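You operate a simulated robot arm through the tools that you are given. There is no shell and no other tool.

You are at the controls of a simulated robot arm. One attempt, no reset.

JOB
Put things in order on the top of the long table. At the end: the small green bottle (marked "COLOUR") stands where the orange cup stood; the silver oil dish is on the brown mitts carton; the orange cup stands where the silver steel cap stood; the silver steel cap stands where the silver oil dish stood; whatever was shut is shut again. Leave all else as you found it, and nothing knocked over.

It is judged by the outcome, as a careful person would: the job done as asked, and still so three seconds after it is handed in. It fails if anything else is knocked over, pushed out of place, dropped, spilled or broken. A push-on lid holds only when it is set on centred and level and pressed home; a screw cap is set on level and turned clockwise until tight.

ROBOT AND FRAMES
A 6-joint arm with a two-finger parallel gripper, fixed in place. Base frame: the origin is at the foot of the arm, x ahead of it, y to its left, z up; the work surface is at about z = 0. Lengths are in mm, angles in degrees, forces in N, time in s.
With the tool pointing down near the work surface it reaches from about 180 to 460 mm from the base axis. Its first joint turns from -70.0 to 70.0 degrees. Payload 1.9 kg.
Tool frame: the origin (TCP) lies between the finger pads and is the grasp point; the fingertips stand 23 mm ahead of it; z points along the fingers, y is the line along which they close. The gripper opens to 94 mm. The fingers are 38 mm wide and 10 mm thick; the gripper's body (54 by 96 mm) begins 39 mm behind the TCP.
Orientation is that of the tool frame in the base frame, as a unit quaternion [w, x, y, z]. With the fingers straight down and closing along the base's y, the tool's x points along the base's -x, its y along +y and its z along -z.

CONTROLS
- The arm moves only by the tool arm_command. Its argument "increments" is a list of rows, each a list of 7 numbers: the gripper command, from -1 (shut) to 1 (fully open), values between in proportion, then the shift along the base's x, y, z in mm, then the turn, a rotation vector about the base's x, y, z in degrees. In form: [[jaw, tx, ty, tz, rx, ry, rz], ...]. A call has 1 to 20 rows; each row shifts and turns the commanded pose from where the row before left it. A row lasts 0.2 s, in which the tool goes at most 50 mm and 8.6 degrees; a call with a longer step from one row to the next is refused whole, and so is a gripper value outside its range. Where a pose cannot be reached the arm comes as near as it can. A force on the tool above 40 N (or 10 N above the force at the start of the call, whichever is more), or a blocked arm, ends the call early, and 0.2 s more pass. Each finger travels about 108 mm/s and halts on what it meets, pressing with about 44 N; the grip force reading is that of the motor and also rises with nothing between the fingers. The clock runs only during rows and for 0.2 s after the last one: add rows that do not move to give the fingers time. The reply holds the time, the measured pose of the TCP, the force on the tool along the base axes, the opening and the grip force, in the units named above and with some noise, with the torque about the TCP (base axes, N m) and any sound that the robot's microphone picked up.
- Cameras (640 x 400 px; columns grow to the right, rows downward): "scene" is fixed at [54.6, 306, 415.3]; the picture's right is [-0.77, -0.64, 0.00], its down [-0.41, 0.49, -0.76] and it looks along [0.49, -0.59, -0.65] (base axes); focal length 214 px, centre (320, 200). "wrist" rides on the gripper at [86, 16, -75] in the tool frame; the picture's right is [-0.18, 0.98, 0.00], its down [-0.58, -0.11, -0.81] and it looks along [-0.79, -0.15, 0.59] (tool axes); focal length 243 px, centre (320, 200). There is no depth. A picture from a camera that has moved, and an enlarged one, comes with that camera's place and axes in the base frame and with its lens. The place of the scene camera against the robot may be out by one fixed shift of up to 12 mm in any direction.
- grab_frame(camera): a new picture of that camera. It takes no simulated time.
- inspect(camera, box): a new picture of the part [left, top, right, bottom] of that camera's present view, enlarged. It takes no simulated time.
- sign_off(): hands the job in; it is judged then, once.

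Places have to be worked out from the pictures, the camera data and where the tool is seen. Open the gripper and draw the arm clear of the work before you hand the job in, unless the task says otherwise.

The tools are called after "Call:" as a command line: name --pt "numbers of a row" for each row, then --argument value for the rest, lists and objects as JSON in quotes. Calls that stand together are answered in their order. arm_command: Moves the arm, as the interface text tells. Its arguments: {"type":"object","properties":{"increments":{"type":"array","items":{"type":"array","items":{"type":"number"}}}},"required":["increments"]} The other tools are called the same way: grab_frame (camera) takes a picture; inspect (camera, box) takes an enlarged picture of a part of a camera's view; sign_off () hands the job in.

At the start:

```text
time: 0.0
tool_pos: [301.8, 21.4, 295.3]
orientation: [0.001, 0.0, 1.0, 0.0]
ft_force: [0.3, -0.3, -0.1]
wrist_torque: [0.01, -0.03, -0.03]
grip_width: 94.1
finger_force: 0.1
```

scene: 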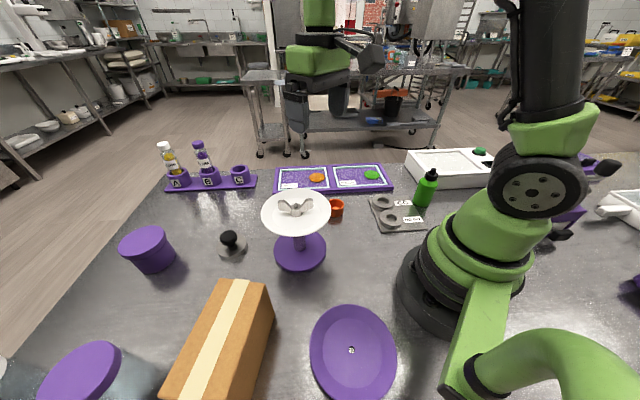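
wrist: 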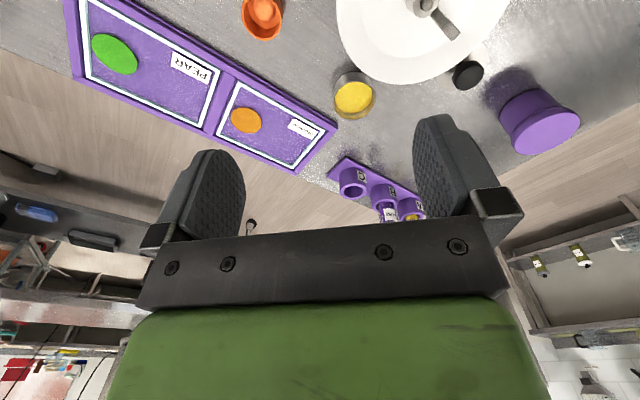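

I start by looking closely at the scene to identify the items before moving anything.

Call:
inspect --camera "scene" --box '[240, 150, 480, 300]'

Call:
inspect --camera "scene" --box '[100, 130, 340, 280]'

Call:
inspect --camera "scene" --box '[0, 250, 240, 400]'

Call:
inspect --camera "wrist" --box '[200, 0, 600, 250]'

Call:
inspect --camera "scene" --box '[480, 140, 640, 300]'

```text
2.67 times, centred on (360, 225) of scene
camera zoom: at [54.6, 306.0, 415.3], right [-0.77, -0.64, 0.0], down [-0.41, 0.49, -0.76], along [0.49, -0.59, -0.65], focal length 572 px, centre (213, 133)
```

zoom: 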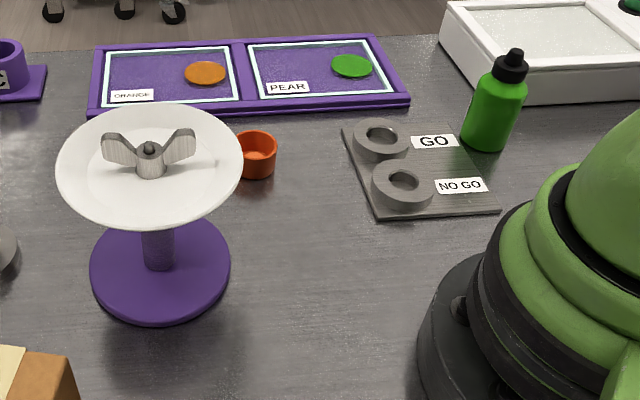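

```text
2.67 times, centred on (220, 205) of scene
camera zoom: at [54.6, 306.0, 415.3], right [-0.77, -0.64, 0.0], down [-0.41, 0.49, -0.76], along [0.49, -0.59, -0.65], focal length 572 px, centre (587, 187)
```

zoom: 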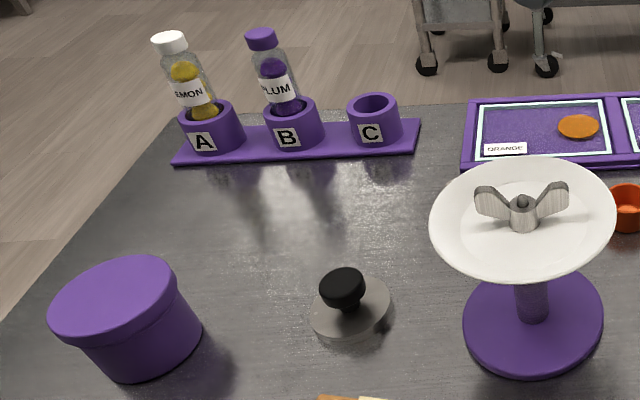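

```text
2.67 times, centred on (120, 325) of scene
camera zoom: at [54.6, 306.0, 415.3], right [-0.77, -0.64, 0.0], down [-0.41, 0.49, -0.76], along [0.49, -0.59, -0.65], focal length 572 px, centre (853, -133)
```

zoom: 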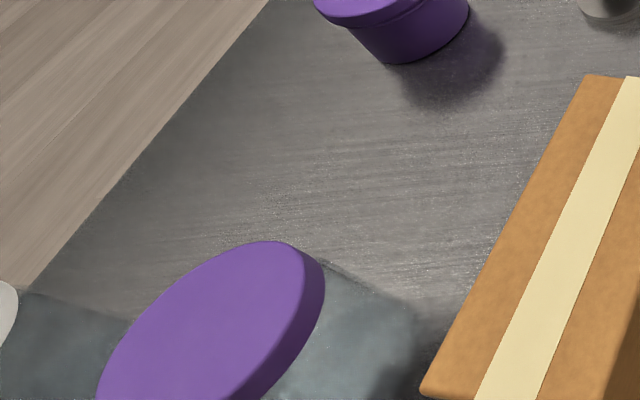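

```text
1.60 times, centred on (400, 125) of wrist
camera zoom: at [214.5, 35.8, 372.5], right [0.18, 0.98, 0.0], down [0.58, -0.11, 0.81], along [0.79, -0.15, -0.59], focal length 388 px, centre (192, 320)
```

zoom: 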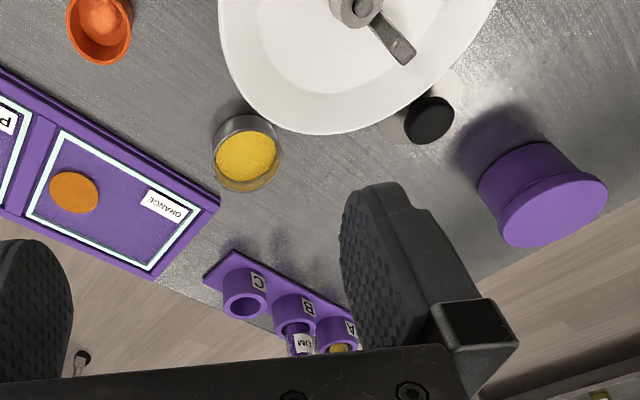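

```text
2.50 times, centred on (560, 220) of scene
camera zoom: at [54.6, 306.0, 415.3], right [-0.77, -0.64, 0.0], down [-0.41, 0.49, -0.76], along [0.49, -0.59, -0.65], focal length 536 px, centre (-280, 150)
```

zoom: 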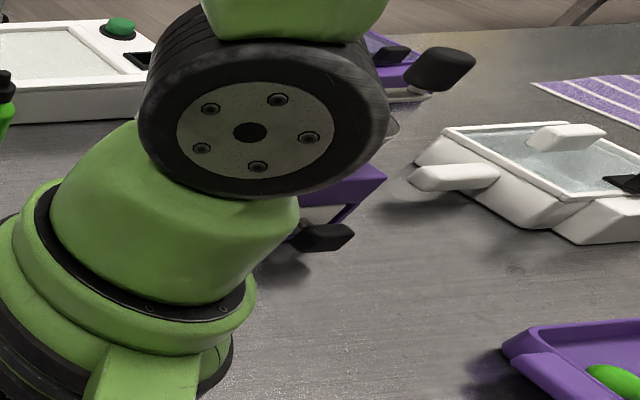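

The orange cup, green bottle, carton and a dish of yellow oil are visible; I have not yet found the steel cap for certain. I raise the arm a bit and tilt so the wrist camera looks more downward, to survey.

Call:
arm_command --pt "1 -10 0 10 0 0 0" --pt "1 -20 0 10 0 5 0" --pt "1 -20 0 10 0 5 0" --pt "1 -20 0 10 0 5 0" --pt "1 -10 0 10 0 5 0"

```text
time: 1.2
tool_pos: [220.4, 20.7, 346.2]
orientation: [-0.174, 0.0, 0.985, 0.001]
ft_force: [0.2, -0.1, 0.5]
wrist_torque: [0.0, -0.02, -0.01]
grip_width: 93.9
finger_force: 0.1
```

The arm moved as commanded. I take a picture from here.

Call:
grab_frame --camera "wrist"

Call:
grab_frame --camera "scene"

```text
taken
camera wrist: at [164.7, 36.4, 447.7], right [0.17, 0.98, -0.06], down [0.82, -0.11, 0.56], along [0.54, -0.15, -0.83], focal length 243 px, centre (320, 200)
```

wrist: 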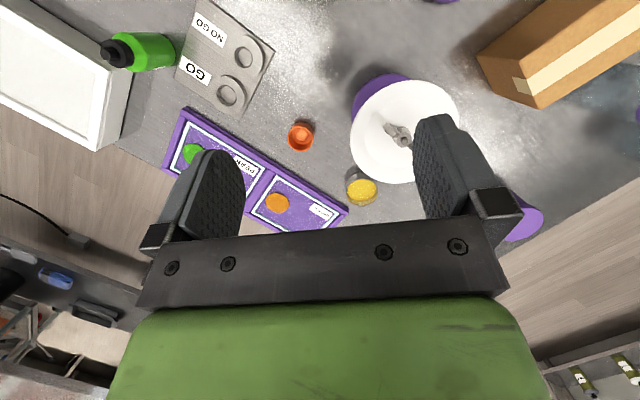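

```text
taken
```

scene: 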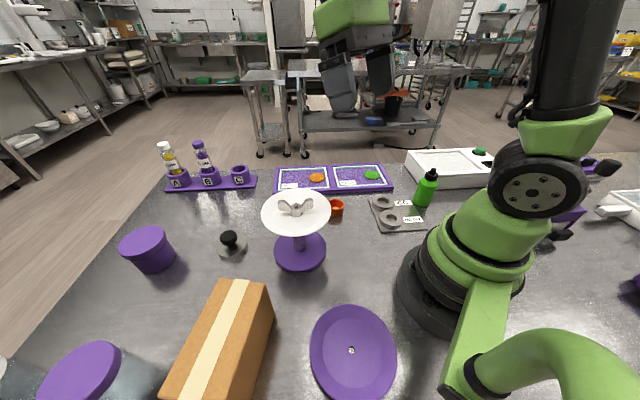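

I swing toward the left to view the carton and the far-left side of the table.

Call:
arm_command --pt "1 -4.9 30.2 0 0 0 8" --pt "1 -9.2 29.5 0 0 0 8" --pt "1 -13.2 28 0 0 0 8" --pt "1 -17 25.8 0 0 0 8" --pt "1 -20.4 23.2 0 0 0 8"

Call:
grab_frame --camera "wrist"

```text
time: 2.4
tool_pos: [157.5, 154.9, 346.7]
orientation: [-0.163, -0.338, 0.925, -0.059]
ft_force: [0.3, 0.5, -0.3]
wrist_torque: [-0.03, 0.01, -0.01]
grip_width: 93.9
finger_force: 0.0
```

```text
taken
camera wrist: at [103.4, 130.9, 448.0], right [-0.5, 0.86, -0.06], down [0.7, 0.45, 0.56], along [0.51, 0.24, -0.83], focal length 243 px, centre (320, 200)
```

wrist: 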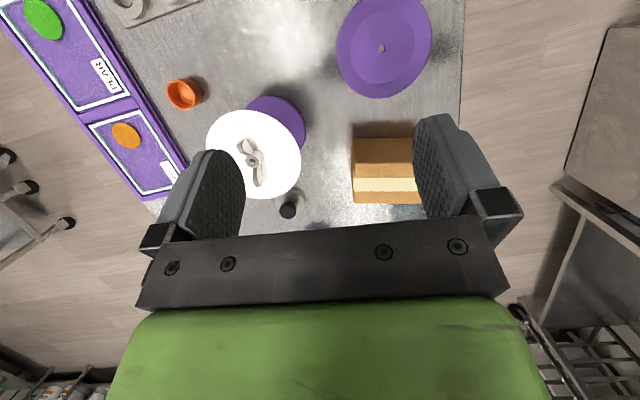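

I see the carton, purple plate, white-topped stand and knobbed disc. I swing on further left to see the jars at the far-left end.

Call:
arm_command --pt "1 -22 18 0 0 0 8" --pt "1 -25 15 0 0 0 8"

Call:
grab_frame --camera "wrist"

Call:
inspect --camera "scene" --box '[0, 280, 160, 400]'

```text
time: 3.0
tool_pos: [108.8, 189.2, 347.0]
orientation: [-0.153, -0.464, 0.869, -0.081]
ft_force: [0.1, 0.0, -0.3]
wrist_torque: [0.02, -0.03, -0.02]
grip_width: 94.0
finger_force: 0.0
```

```text
taken
camera wrist: at [64.3, 150.6, 448.3], right [-0.72, 0.69, -0.06], down [0.55, 0.62, 0.56], along [0.43, 0.37, -0.83], focal length 243 px, centre (320, 200)
```

wrist: 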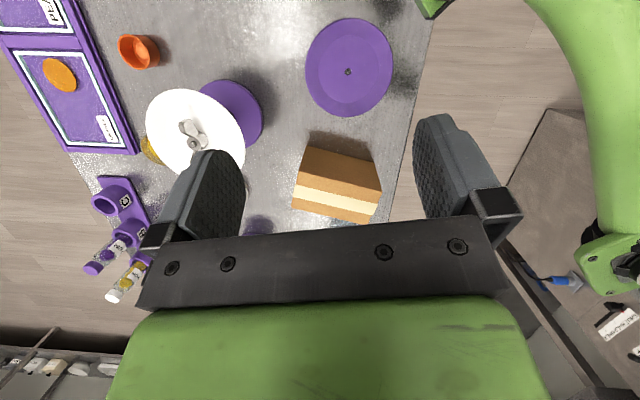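

```text
3.33 times, centred on (80, 340) of scene
camera zoom: at [54.6, 306.0, 415.3], right [-0.77, -0.64, 0.0], down [-0.41, 0.49, -0.76], along [0.49, -0.59, -0.65], focal length 715 px, centre (1120, -267)
```

zoom: 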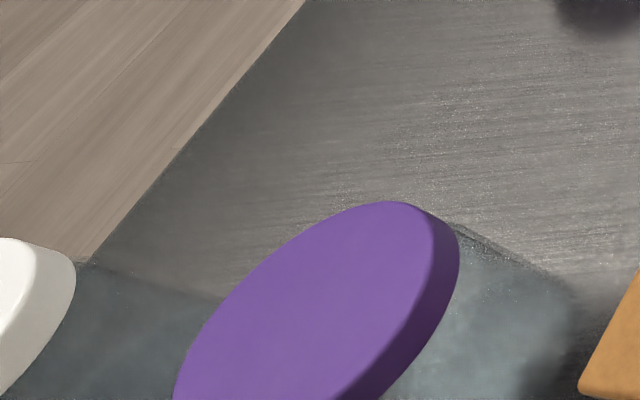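

I zoom in on the carton and on the knobbed silver item from this viewpoint before swinging right.

Call:
inspect --camera "wrist" --box '[260, 120, 420, 240]'

Call:
inspect --camera "wrist" --box '[80, 20, 280, 170]'

```text
3.33 times, centred on (340, 180) of wrist
camera zoom: at [64.3, 150.6, 448.3], right [-0.72, 0.69, -0.06], down [0.55, 0.62, 0.56], along [0.43, 0.37, -0.83], focal length 809 px, centre (253, 267)
```

zoom: 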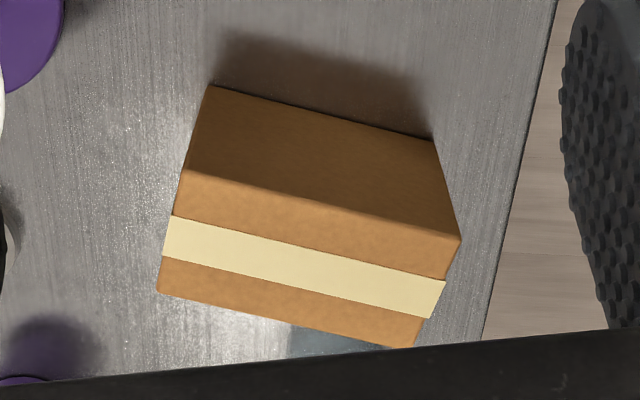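

```text
2.67 times, centred on (180, 95) of wrist
camera zoom: at [64.3, 150.6, 448.3], right [-0.72, 0.69, -0.06], down [0.55, 0.62, 0.56], along [0.43, 0.37, -0.83], focal length 647 px, centre (693, 480)
```

zoom: 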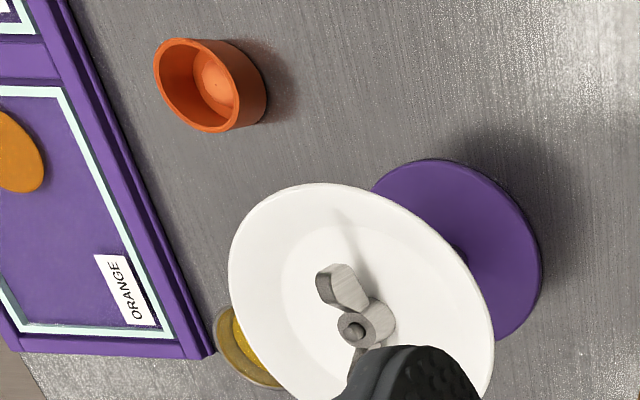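

The orange cup seems to hold a lump inside. Now I swing to the right side of the table.

Call:
arm_command --pt "1 25 -15 0 0 0 -8" --pt "1 22 -18 0 0 0 -8" --pt "1 20.4 -23.2 0 0 0 -8" --pt "1 17 -25.8 0 0 0 -8" --pt "1 13.2 -28 0 0 0 -8" --pt "1 9.2 -29.5 0 0 0 -8" --pt "1 4.9 -30.2 0 0 0 -8" --pt "1 0 -31 0 0 0 -8" --pt "1 -4 -30.5 0 0 0 -8" --pt "1 -8 -30 0 0 0 -8" --pt "1 -12 -28 0 0 0 -8" --pt "1 -16 -26 0 0 0 -8" --pt "1 -20 -23 0 0 0 -8"

Call:
grab_frame --camera "wrist"

Call:
grab_frame --camera "scene"

```text
time: 5.8
tool_pos: [159.9, -146.9, 347.7]
orientation: [-0.158, 0.401, 0.9, 0.071]
ft_force: [-0.4, -0.2, 0.3]
wrist_torque: [0.03, -0.02, 0.02]
grip_width: 94.0
finger_force: 0.2
```

```text
taken
camera wrist: at [134.7, -95.8, 448.6], right [0.85, 0.53, -0.06], down [0.47, -0.68, 0.56], along [0.25, -0.5, -0.83], focal length 243 px, centre (320, 200)
```

wrist: 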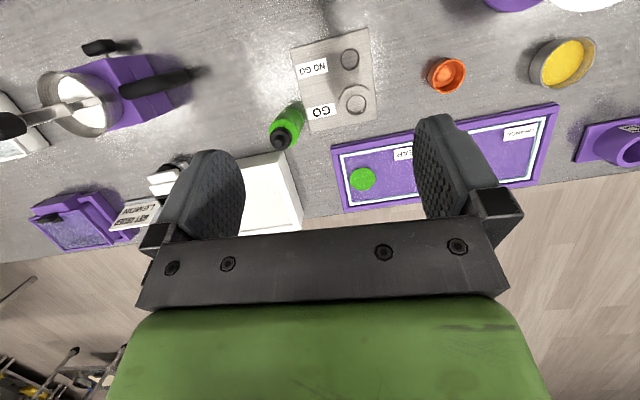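

```text
taken
```

scene: 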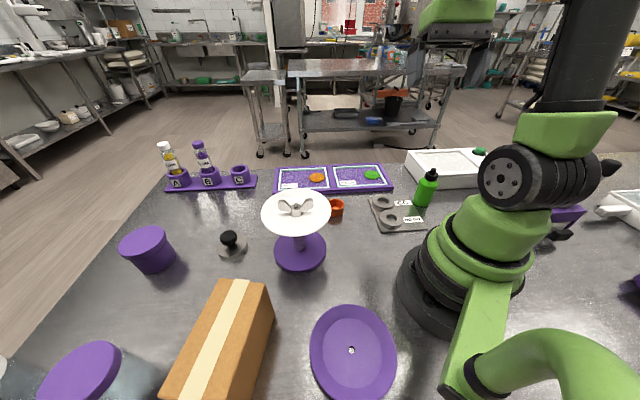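

There is a pot/holder group on the right as well. I zoom in on several parts of this view.

Call:
inspect --camera "wrist" --box '[0, 0, 220, 140]'

Call:
inspect --camera "wrist" --box '[0, 120, 320, 260]'

Call:
inspect --camera "wrist" --box '[250, 20, 410, 160]'

Call:
inspect --camera "wrist" --box '[410, 0, 640, 140]'

```text
2.86 times, centred on (110, 70) of wrist
camera zoom: at [134.7, -95.8, 448.6], right [0.85, 0.53, -0.06], down [0.47, -0.68, 0.56], along [0.25, -0.5, -0.83], focal length 693 px, centre (920, 571)
```

zoom: 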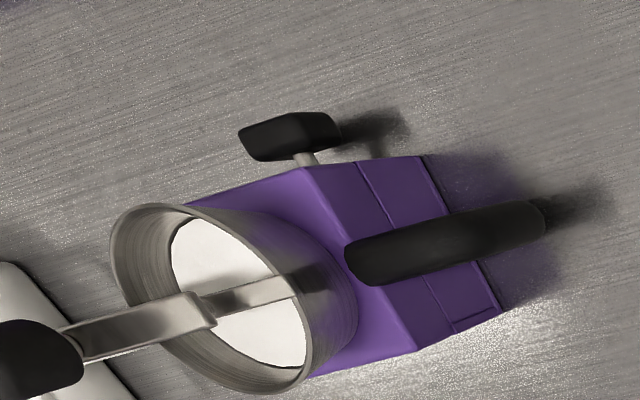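

```text
2.00 times, centred on (160, 190) of wrist
camera zoom: at [134.7, -95.8, 448.6], right [0.85, 0.53, -0.06], down [0.47, -0.68, 0.56], along [0.25, -0.5, -0.83], focal length 485 px, centre (640, 220)
```

zoom: 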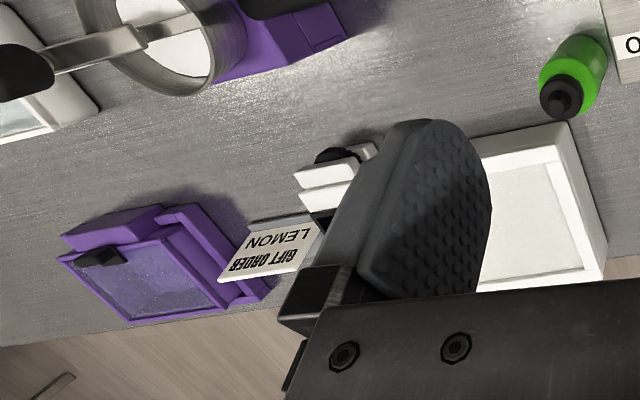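

```text
2.86 times, centred on (330, 90) of wrist
camera zoom: at [134.7, -95.8, 448.6], right [0.85, 0.53, -0.06], down [0.47, -0.68, 0.56], along [0.25, -0.5, -0.83], focal length 693 px, centre (291, 514)
```

zoom: 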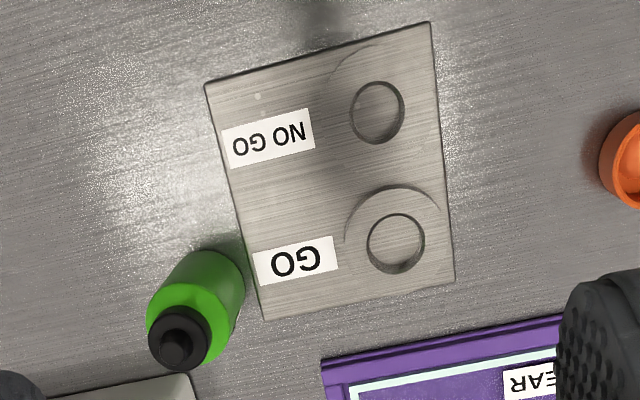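

```text
2.78 times, centred on (525, 70) of wrist
camera zoom: at [134.7, -95.8, 448.6], right [0.85, 0.53, -0.06], down [0.47, -0.68, 0.56], along [0.25, -0.5, -0.83], focal length 675 px, centre (-250, 562)
```

zoom: 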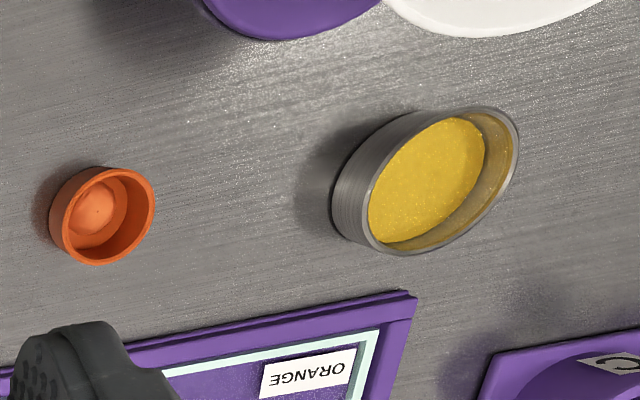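

I see no second silver cap candidate within reach so far; the knobbed silver disc near (416,196) is the likely one. I swing back and get a closer look at it and the oil dish.

Call:
arm_command --pt "1 20 23 0 0 -2 8" --pt "1 16 26 0 0 -2 8" --pt "1 12 28 0 0 -2 8" --pt "1 8 30 0 0 -2 8" --pt "1 4 30.5 0 0 -2 8" --pt "1 0 31 0 0 -2 8" --pt "1 0 15 0 0 -2 4"

Call:
grab_frame --camera "wrist"

```text
time: 7.4
tool_pos: [222.2, 37.6, 345.7]
orientation: [-0.064, -0.046, 0.996, 0.038]
ft_force: [-0.2, 0.1, 0.1]
wrist_torque: [-0.02, 0.01, 0.0]
grip_width: 94.0
finger_force: 0.1
```

```text
taken
camera wrist: at [144.8, 39.7, 434.0], right [0.1, 0.99, 0.06], down [0.69, -0.11, 0.72], along [0.72, -0.03, -0.7], focal length 243 px, centre (320, 200)
```

wrist: 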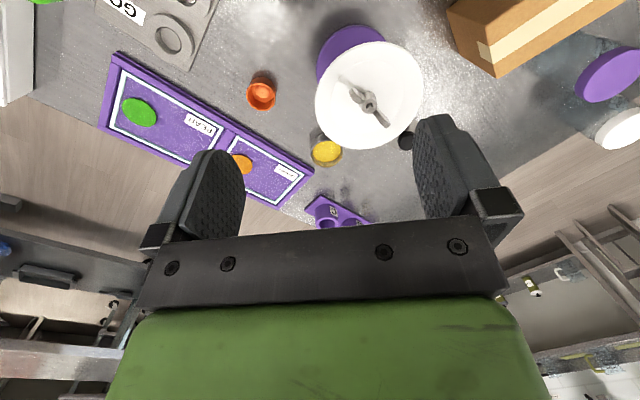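

I level the tool and move to the left side of the stand to look along +x at the knobbed disc.

Call:
arm_command --pt "1 0 20 0 -2 -3.75 -2.6" --pt "1 0 36 0 -2 -3.75 -2.7" --pt "1 0 40 0 0 0 0" --pt "1 0 40 0 0 0 0" --pt "1 0 46 0 0 0 0" --pt "1 0 0 -40 0 0 0" --pt "1 0 0 -40 0 0 0" --pt "1 0 0 -20 0 0 0"

Call:
grab_frame --camera "wrist"

```text
time: 9.2
tool_pos: [220.4, 218.6, 244.7]
orientation: [0.001, 0.002, 1.0, 0.005]
ft_force: [-0.4, -0.5, -0.4]
wrist_torque: [0.03, 0.01, -0.01]
grip_width: 94.4
finger_force: 0.1
```

```text
taken
camera wrist: at [134.1, 234.3, 321.8], right [0.19, 0.98, 0.01], down [0.58, -0.12, 0.81], along [0.79, -0.15, -0.59], focal length 243 px, centre (320, 200)
```

wrist: 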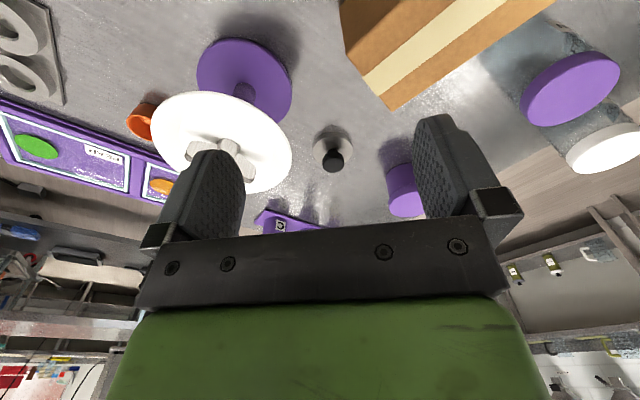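

Call:
inspect --camera "wrist" --box '[270, 100, 420, 220]'

Call:
inspect --camera "wrist" --box '[320, 0, 640, 200]'

Call:
inspect --camera "scene" --box '[140, 140, 380, 290]'

```text
3.33 times, centred on (345, 160) of wrist
camera zoom: at [134.1, 234.3, 321.8], right [0.19, 0.98, 0.01], down [0.58, -0.12, 0.81], along [0.79, -0.15, -0.59], focal length 809 px, centre (237, 333)
```

zoom: 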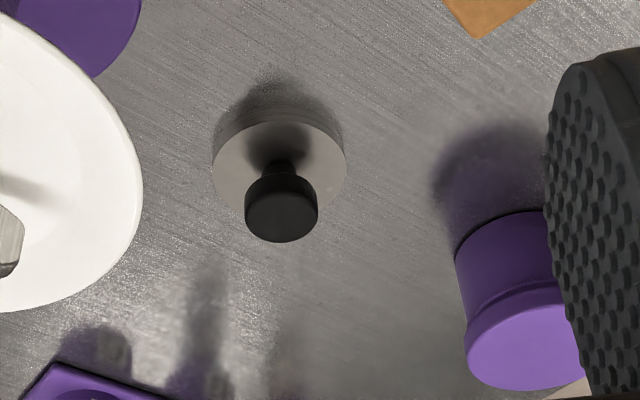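

```text
2.00 times, centred on (480, 100) of wrist
camera zoom: at [134.1, 234.3, 321.8], right [0.19, 0.98, 0.01], down [0.58, -0.12, 0.81], along [0.79, -0.15, -0.59], focal length 485 px, centre (0, 400)
```

zoom: 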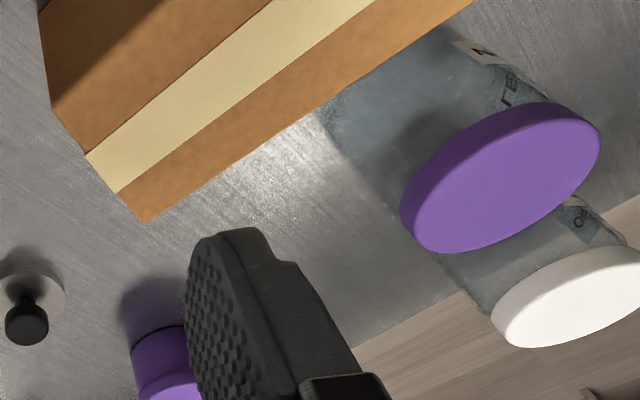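

```text
2.67 times, centred on (260, 215) of scene
camera zoom: at [54.5, 306.0, 415.3], right [-0.77, -0.64, 0.0], down [-0.41, 0.49, -0.76], along [0.49, -0.59, -0.65], focal length 572 px, centre (480, 160)
```

zoom: 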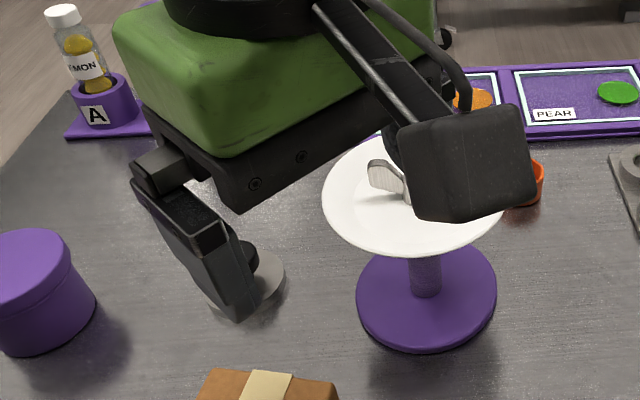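

The knobbed silver disc comes out at about (407, 204) from both cameras. I zoom further to learn its height, edges and whether it is a lid on something.

Call:
inspect --camera "wrist" --box '[305, 120, 361, 180]'

Call:
inspect --camera "scene" --box '[320, 180, 352, 224]'

Call:
inspect --camera "scene" --box '[380, 140, 480, 240]'

```text
6.67 times, centred on (333, 150) of wrist
camera zoom: at [134.1, 234.3, 321.8], right [0.19, 0.98, 0.01], down [0.58, -0.12, 0.81], along [0.79, -0.15, -0.59], focal length 1618 px, centre (233, 533)
```

zoom: 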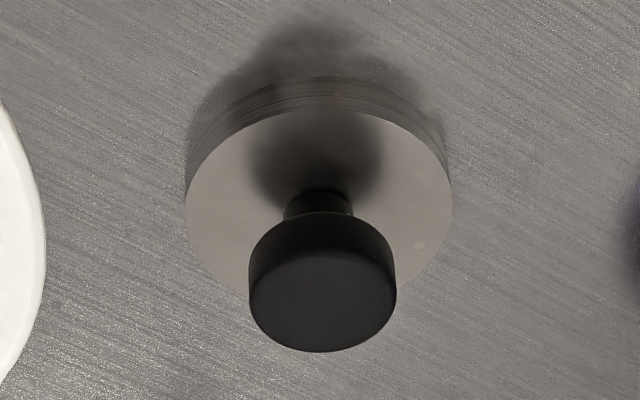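

```text
9.09 times, centred on (336, 202) of scene
camera zoom: at [54.5, 306.0, 415.3], right [-0.77, -0.64, 0.0], down [-0.41, 0.49, -0.76], along [0.49, -0.59, -0.65], focal length 1950 px, centre (174, 182)
```

zoom: 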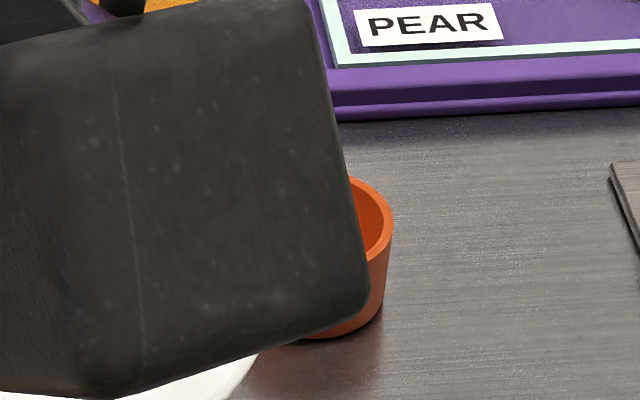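

```text
4.00 times, centred on (430, 190) of scene
camera zoom: at [54.5, 306.0, 415.3], right [-0.77, -0.64, 0.0], down [-0.41, 0.49, -0.76], along [0.49, -0.59, -0.65], focal length 858 px, centre (-120, 240)
```

zoom: 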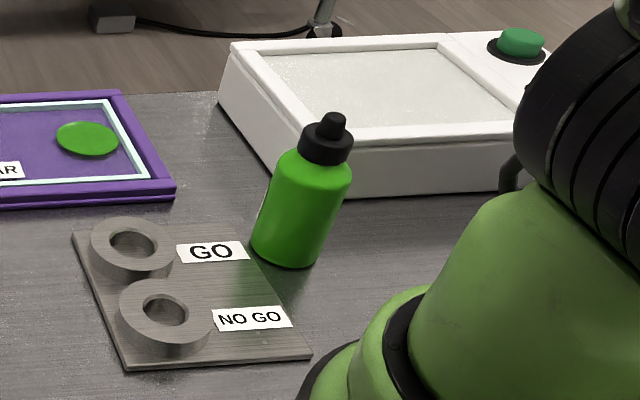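

The cap measures about 68 mm across and 11 mm thick, with a black knob topping out near z≈42, centred near (419, 203). Next I move over to measure the oil dish from closer.

Call:
arm_command --pt "1 0 0 40 0 0 0" --pt "1 10 -36 0 0 0 0" --pt "1 15 -36 0 0 0 0" --pt "1 15 -36 0 0 0 0" --pt "1 15 -36 0 0 0 0" --pt "1 15 -36 0 0 0 0" --pt "1 0 0 -25 0 0 0" --pt "1 0 0 0 0 0 0"

Call:
grab_frame --camera "wrist"

Call:
inspect --camera "wrist" --box '[250, 60, 410, 160]'

Call:
grab_frame --camera "scene"

```text
time: 11.0
tool_pos: [291.4, 34.7, 260.5]
orientation: [0.001, 0.001, 1.0, 0.002]
ft_force: [0.3, 0.5, 1.0]
wrist_torque: [0.02, 0.0, 0.0]
grip_width: 94.3
finger_force: 0.1
```

```text
taken
camera wrist: at [203.4, 50.0, 336.5], right [0.19, 0.98, 0.01], down [0.58, -0.12, 0.81], along [0.79, -0.15, -0.59], focal length 243 px, centre (320, 200)
```

wrist: 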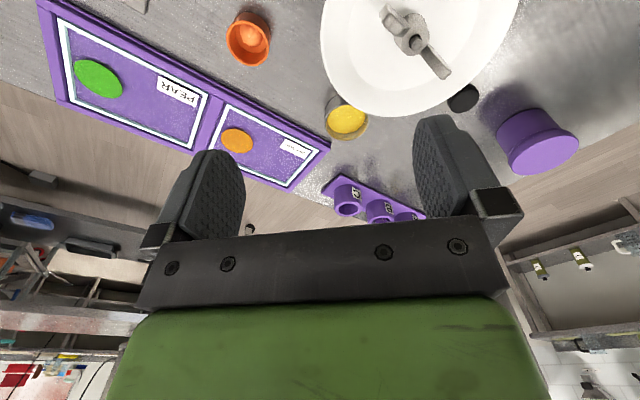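

```text
4.00 times, centred on (330, 110) of wrist
camera zoom: at [203.4, 50.0, 336.5], right [0.19, 0.98, 0.01], down [0.58, -0.12, 0.81], along [0.79, -0.15, -0.59], focal length 970 px, centre (280, 560)
```

zoom: 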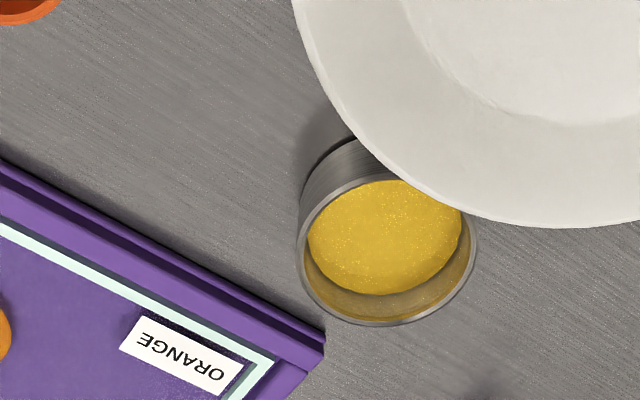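

```text
taken
```

scene: 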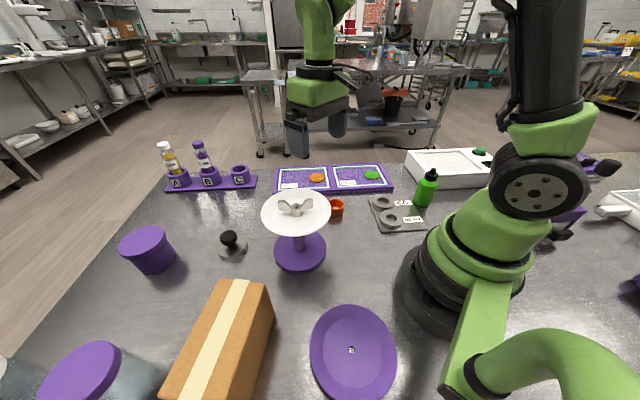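

The dish is about 67 mm across, ~27 mm high, centred near (436, 48). Next I look at the carton's full top from a yawed view.

Call:
arm_command --pt "1 -5 5 40 0 0 0" --pt "1 -17.3 25.7 5 0 0 7.15" --pt "1 -17.3 25.7 5 0 0 7.15" --pt "1 -17.3 25.7 0 0 0 7.15" --pt "1 -17.3 25.7 0 0 0 7.15" --pt "1 -17.3 25.7 0 0 0 7.15" --pt "1 -17.3 25.7 0 0 0 7.15" --pt "1 -15 20 0 0 0 7.1" --pt "1 0 0 0 0 0 0"

Call:
grab_frame --camera "wrist"

Call:
grab_frame --camera "scene"

```text
time: 13.0
tool_pos: [168.0, 218.4, 309.9]
orientation: [0.0, -0.422, 0.907, 0.003]
ft_force: [-0.9, -0.5, 0.0]
wrist_torque: [0.03, 0.01, -0.03]
grip_width: 94.2
finger_force: 0.0
```

```text
taken
camera wrist: at [98.9, 161.3, 387.0], right [-0.63, 0.77, 0.01], down [0.46, 0.37, 0.81], along [0.62, 0.51, -0.59], focal length 243 px, centre (320, 200)
```

wrist: 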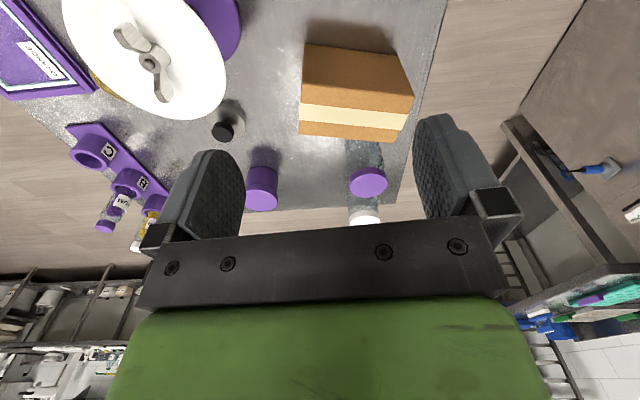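

```text
taken
```

scene: 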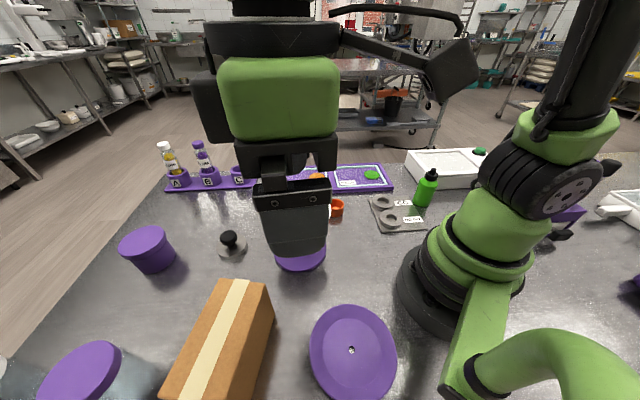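

Call:
inspect --camera "wrist" --box '[270, 20, 430, 160]'

Call:
inspect --camera "wrist" --box '[180, 70, 280, 160]'

```text
2.86 times, centred on (350, 90) of wrist
camera zoom: at [98.9, 161.3, 387.0], right [-0.63, 0.77, 0.01], down [0.46, 0.37, 0.81], along [0.62, 0.51, -0.59], focal length 693 px, centre (234, 514)
```

zoom: 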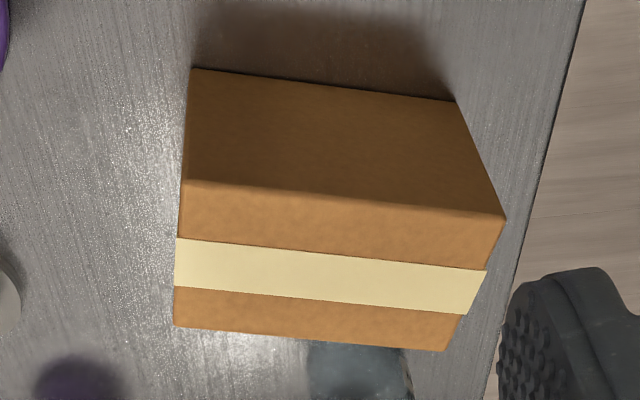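

```text
4.44 times, centred on (230, 115) of wrist
camera zoom: at [98.9, 161.3, 387.0], right [-0.63, 0.77, 0.01], down [0.46, 0.37, 0.81], along [0.62, 0.51, -0.59], focal length 1078 px, centre (720, 578)
```

zoom: 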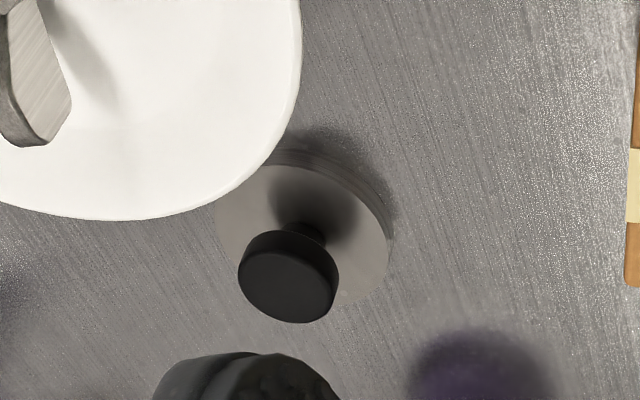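

The carton top is a 73×136 mm rectangle centred near (219, 315) at z≈112, and the cap is confirmed at (420, 204). Now I swing right to measure the cup and bottle.

Call:
arm_command --pt "1 10 -30 0 0 0 -8.2" --pt "1 10 -31 0 0 0 -8.2" --pt "1 10 -31 0 0 0 -8.2" --pt "1 10 -31 0 0 0 -8.2" --pt "1 10 -31 0 0 0 -8.2" --pt "1 0 -31 0 0 0 -8.2" --pt "1 -10 -31 0 0 0 -8.2" --pt "1 -10 -31 0 0 0 -8.2" --pt "1 -10 -31 -10 0 0 -8.2" --pt "1 -10 -31 -10 0 0 -8.2" --pt "1 -8 -29 -10 0 0 -8" --pt "1 0 0 0 0 0 0"

Call:
grab_frame --camera "wrist"

Call:
inspect --camera "wrist" --box '[200, 20, 280, 80]'

Call:
inspect --camera "wrist" --box '[390, 20, 460, 80]'

```text
time: 15.6
tool_pos: [168.1, -122.5, 280.0]
orientation: [0.002, 0.344, 0.939, 0.002]
ft_force: [0.1, 0.2, -0.4]
wrist_torque: [0.0, 0.02, 0.01]
grip_width: 93.8
finger_force: 0.0
```

```text
taken
camera wrist: at [112.4, -55.0, 357.4], right [0.78, 0.63, 0.01], down [0.37, -0.46, 0.81], along [0.51, -0.62, -0.59], focal length 243 px, centre (320, 200)
```

wrist: 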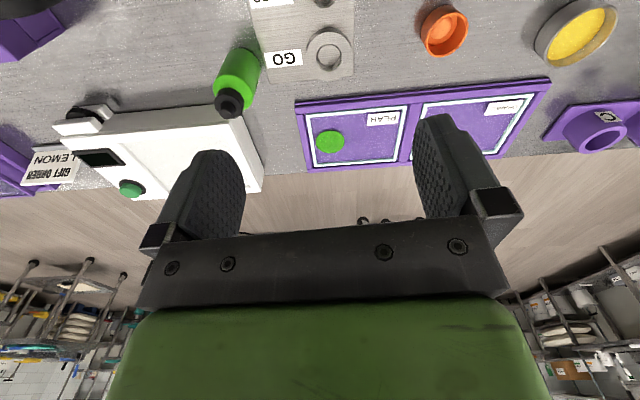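

```text
6.67 times, centred on (240, 50) of wrist
camera zoom: at [112.4, -55.0, 357.4], right [0.78, 0.63, 0.01], down [0.37, -0.46, 0.81], along [0.51, -0.62, -0.59], focal length 1618 px, centre (853, 1200)
```

zoom: 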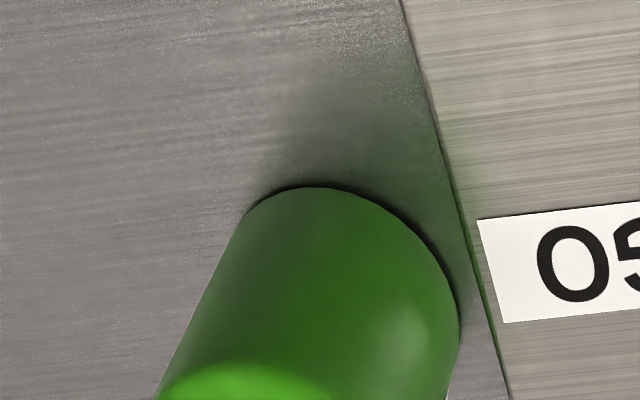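

```text
6.67 times, centred on (425, 50) of wrist
camera zoom: at [112.4, -55.0, 357.4], right [0.78, 0.63, 0.01], down [0.37, -0.46, 0.81], along [0.51, -0.62, -0.59], focal length 1618 px, centre (-380, 1200)
```

zoom: 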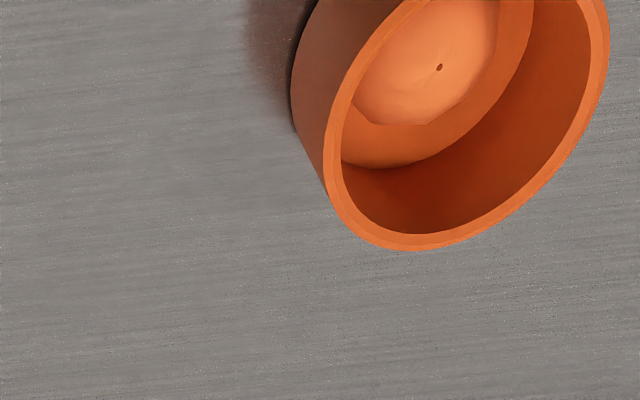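

I take wider zooms to get the cup's and the bottle's full outlines.

Call:
inspect --camera "wrist" --box '[390, 0, 486, 60]'

Call:
inspect --camera "wrist" --box '[170, 20, 330, 120]'

Call:
inspect --camera "scene" --box '[310, 185, 364, 225]'

Call:
inspect --camera "scene" --box '[390, 155, 470, 225]'

```text
6.67 times, centred on (438, 30) of wrist
camera zoom: at [112.4, -55.0, 357.4], right [0.78, 0.63, 0.01], down [0.37, -0.46, 0.81], along [0.51, -0.62, -0.59], focal length 1618 px, centre (-467, 1333)
```

zoom: 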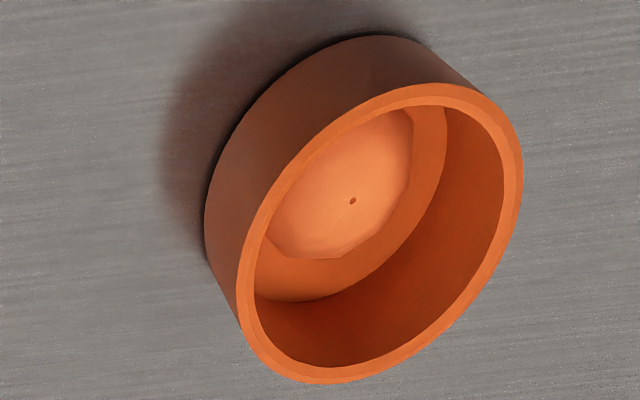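

```text
4.00 times, centred on (250, 70) of wrist
camera zoom: at [112.4, -55.0, 357.4], right [0.78, 0.63, 0.01], down [0.37, -0.46, 0.81], along [0.51, -0.62, -0.59], focal length 970 px, centre (600, 720)
```

zoom: 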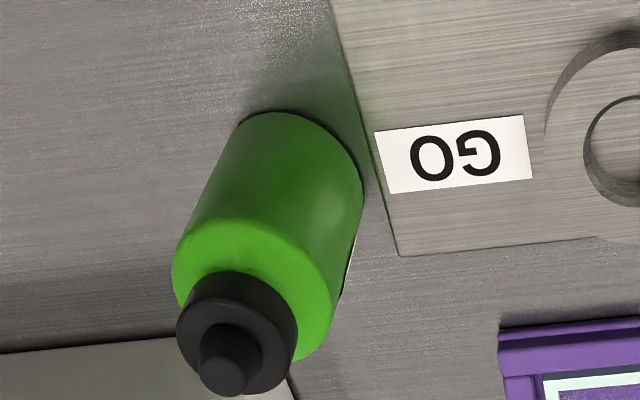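

```text
10.00 times, centred on (337, 205) of scene
camera zoom: at [54.6, 306.0, 415.3], right [-0.77, -0.64, 0.0], down [-0.41, 0.49, -0.76], along [0.49, -0.59, -0.65], focal length 2145 px, centre (150, 150)
```

zoom: 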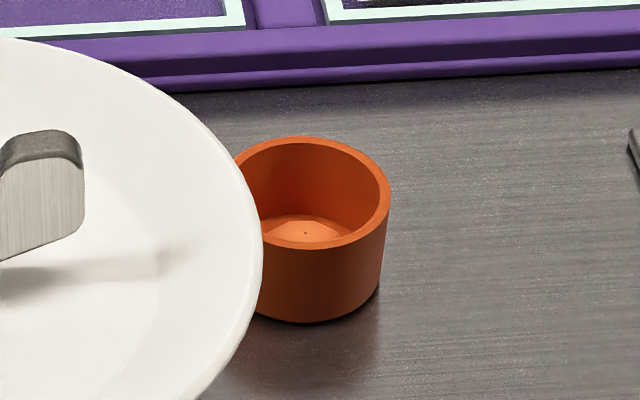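

```text
5.71 times, centred on (430, 190) of scene
camera zoom: at [54.6, 306.0, 415.3], right [-0.77, -0.64, 0.0], down [-0.41, 0.49, -0.76], along [0.49, -0.59, -0.65], focal length 1226 px, centre (-309, 257)
```

zoom: 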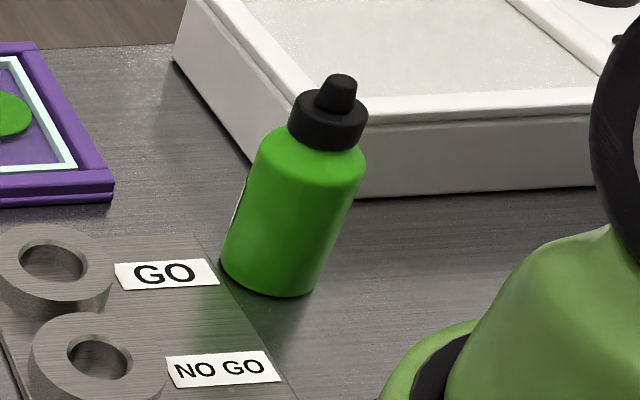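

Cup ≈ (305, −53), about 42 mm across and 26 high; bottle ≈ (134, −250), about 47 mm across and 114 high. I now head for the oil dish with the tool yawed to 90° so the camera stays clear of the white bowl.

Call:
arm_command --pt "0.75 16.75 10.65 0 0 0 8.14" --pt "0.75 16.75 10.65 0 0 0 8.14" --pt "0.75 16.75 10.65 0 0 0 8.14" --pt "0.75 16.75 10.65 0 0 0 8.14" --pt "0.75 16.75 10.65 0 0 0 8.14" --pt "0.75 16.75 10.65 0 0 0 8.14" --pt "0.75 16.75 10.65 0 0 0 8.14" --pt "0.75 16.75 10.65 0 0 0 8.14" --pt "0.75 16.75 10.65 0 0 0 8.14" --pt "0.75 16.75 10.65 0 0 0 8.14" --pt "0.75 16.75 10.65 -10 0 0 8.14" --pt "0.75 16.75 10.65 -10 0 0 8.14" --pt "0.75 16.75 10.65 -10 0 0 8.14" --pt "0.75 16.75 10.65 -10 0 0 8.14" --pt "0.75 16.75 10.65 -10 0 0 8.14" --pt "0.75 16.75 10.65 -10 0 0 8.14" --pt "0.75 0 0 0 0 0 0"

Call:
grab_frame --camera "wrist"

Call:
grab_frame --camera "scene"

```text
time: 19.2
tool_pos: [438.8, 51.6, 219.9]
orientation: [0.002, 0.708, -0.706, -0.002]
ft_force: [-0.2, 0.1, 0.3]
wrist_torque: [0.0, 0.01, 0.02]
grip_width: 82.2
finger_force: 0.0
```

```text
taken
camera wrist: at [423.6, -36.8, 296.9], right [-0.98, 0.18, 0.01], down [0.11, 0.58, 0.81], along [0.14, 0.79, -0.59], focal length 243 px, centre (320, 200)
```

wrist: 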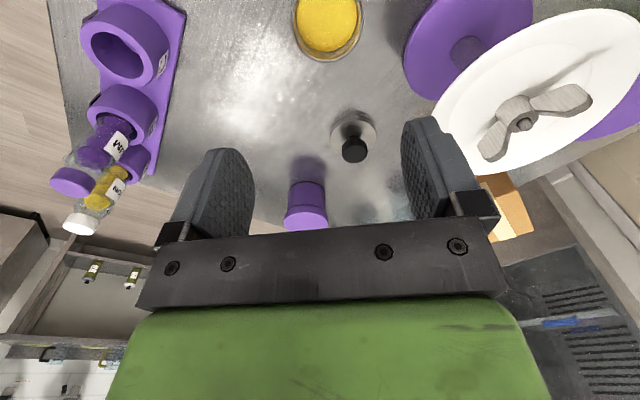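

```text
taken
```

scene: 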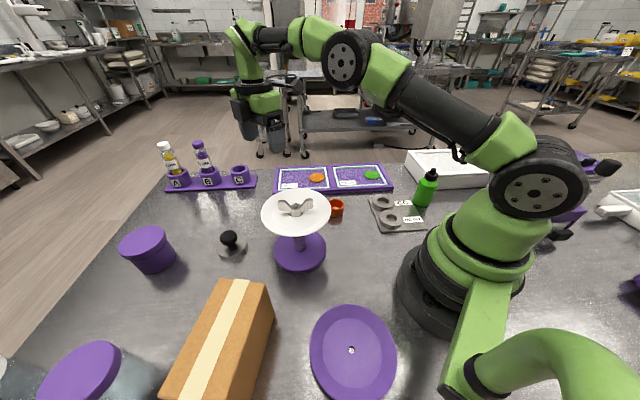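

The arm stands over the dish area with the forearm high. I zoom on the dish to refine its position before descending.

Call:
inspect --camera "wrist" --box '[272, 0, 384, 70]'

Call:
inspect --camera "wrist" --box '[310, 90, 400, 180]'

```text
5.71 times, centred on (328, 35) of wrist
camera zoom: at [423.6, -36.8, 296.9], right [-0.98, 0.18, 0.01], down [0.11, 0.58, 0.81], along [0.14, 0.79, -0.59], focal length 1386 px, centre (274, 1143)
```

zoom: 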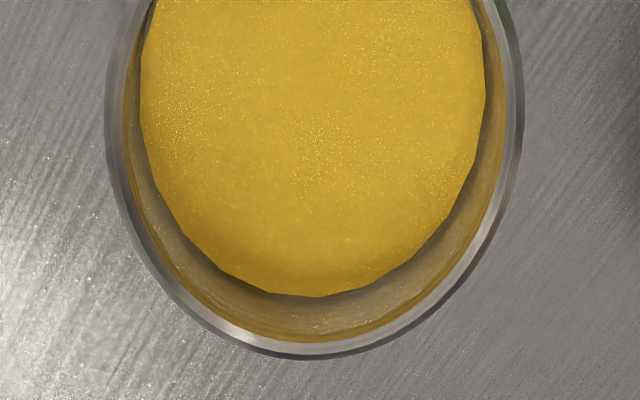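

```text
4.44 times, centred on (355, 135) of wrist
camera zoom: at [423.6, -36.8, 296.9], right [-0.98, 0.18, 0.01], down [0.11, 0.58, 0.81], along [0.14, 0.79, -0.59], focal length 1078 px, centre (164, 489)
```

zoom: 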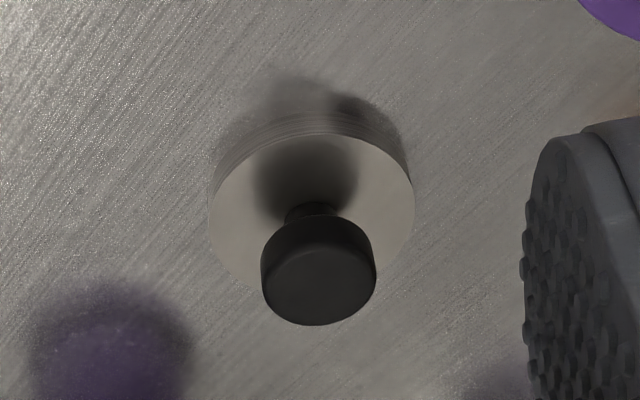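

Dish refined to about (435, 49.5). I descend to z≈90 above it and look again.

Call:
arm_command --pt "0.75 -2 -1 -30 0 0 0" --pt "0.75 -2 -1 -40 0 0 0" --pt "0.75 0 0 -40 0 0 0" --pt "0.75 0 0 -20 0 0 0" --pt "0.75 0 0 0 0 0 0"

Call:
grab_frame --camera "wrist"

Call:
grab_frame --camera "scene"

```text
time: 20.4
tool_pos: [433.9, 48.0, 89.8]
orientation: [0.001, 0.707, -0.707, -0.002]
ft_force: [-0.7, -0.6, 0.6]
wrist_torque: [-0.03, -0.02, 0.0]
grip_width: 82.2
finger_force: 0.0
```

```text
taken
camera wrist: at [418.3, -39.6, 167.2], right [-0.98, 0.18, 0.01], down [0.11, 0.58, 0.81], along [0.14, 0.79, -0.59], focal length 243 px, centre (320, 200)
```

wrist: 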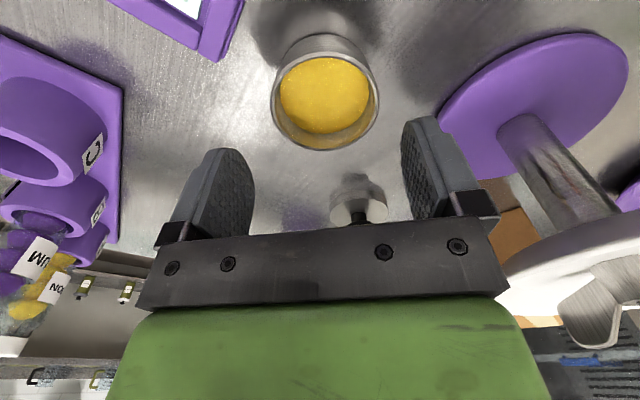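

```text
taken
```

scene: 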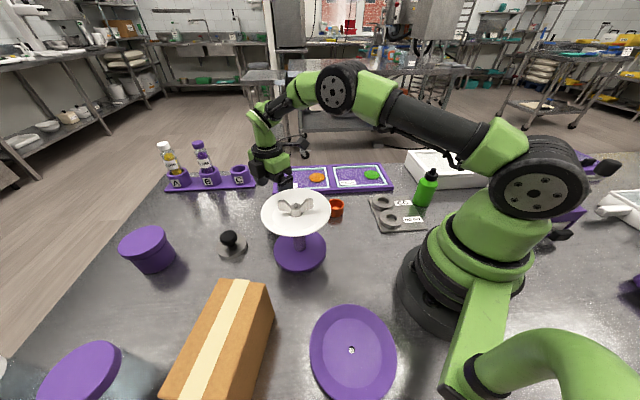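

Call:
inspect --camera "wrist" --box '[240, 20, 416, 160]'

```text
2.86 times, centred on (328, 90) of wrist
camera zoom: at [418.3, -39.6, 167.2], right [-0.98, 0.18, 0.01], down [0.11, 0.58, 0.81], along [0.14, 0.79, -0.59], focal length 693 px, centre (297, 514)
```

zoom: 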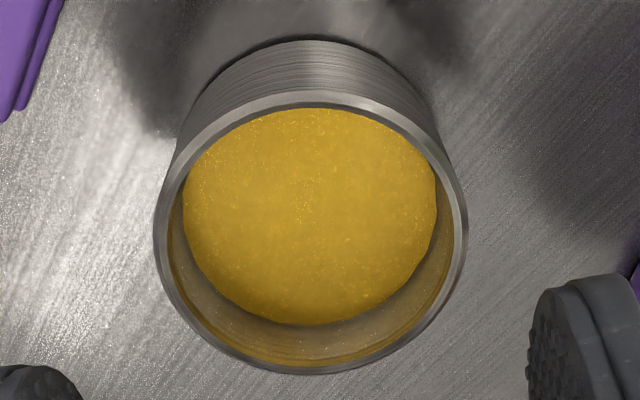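

Dish rim reads as ~69 mm wide, ~24 mm high, centre near (432, 53). I correct the position, open slightly more and lower to z≈55 for one more check.

Call:
arm_command --pt "0.87 -2 4.5 -10 0 0 0" --pt "0.87 0 0 -15 0 0 0" --pt "0.87 0 0 -10 0 0 0" --pt "0.87 0 0 0 0 0 0"

Call:
grab_frame --camera "wrist"

```text
time: 21.4
tool_pos: [432.4, 53.3, 55.4]
orientation: [0.001, 0.707, -0.707, -0.003]
ft_force: [0.4, -0.5, 0.7]
wrist_torque: [0.0, -0.01, 0.0]
grip_width: 87.8
finger_force: 0.0
```

```text
taken
camera wrist: at [416.8, -34.6, 132.4], right [-0.98, 0.18, 0.01], down [0.11, 0.58, 0.81], along [0.14, 0.79, -0.59], focal length 243 px, centre (320, 200)
```

wrist: 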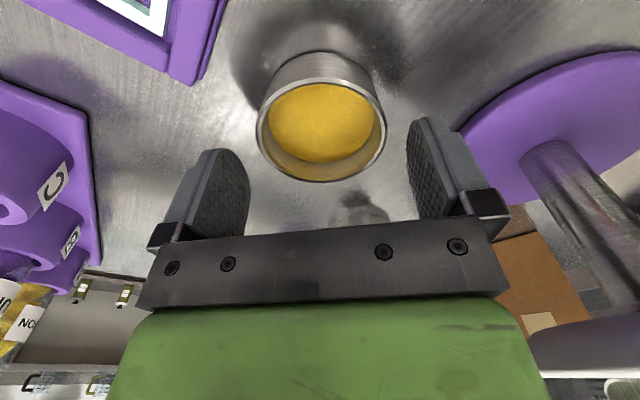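

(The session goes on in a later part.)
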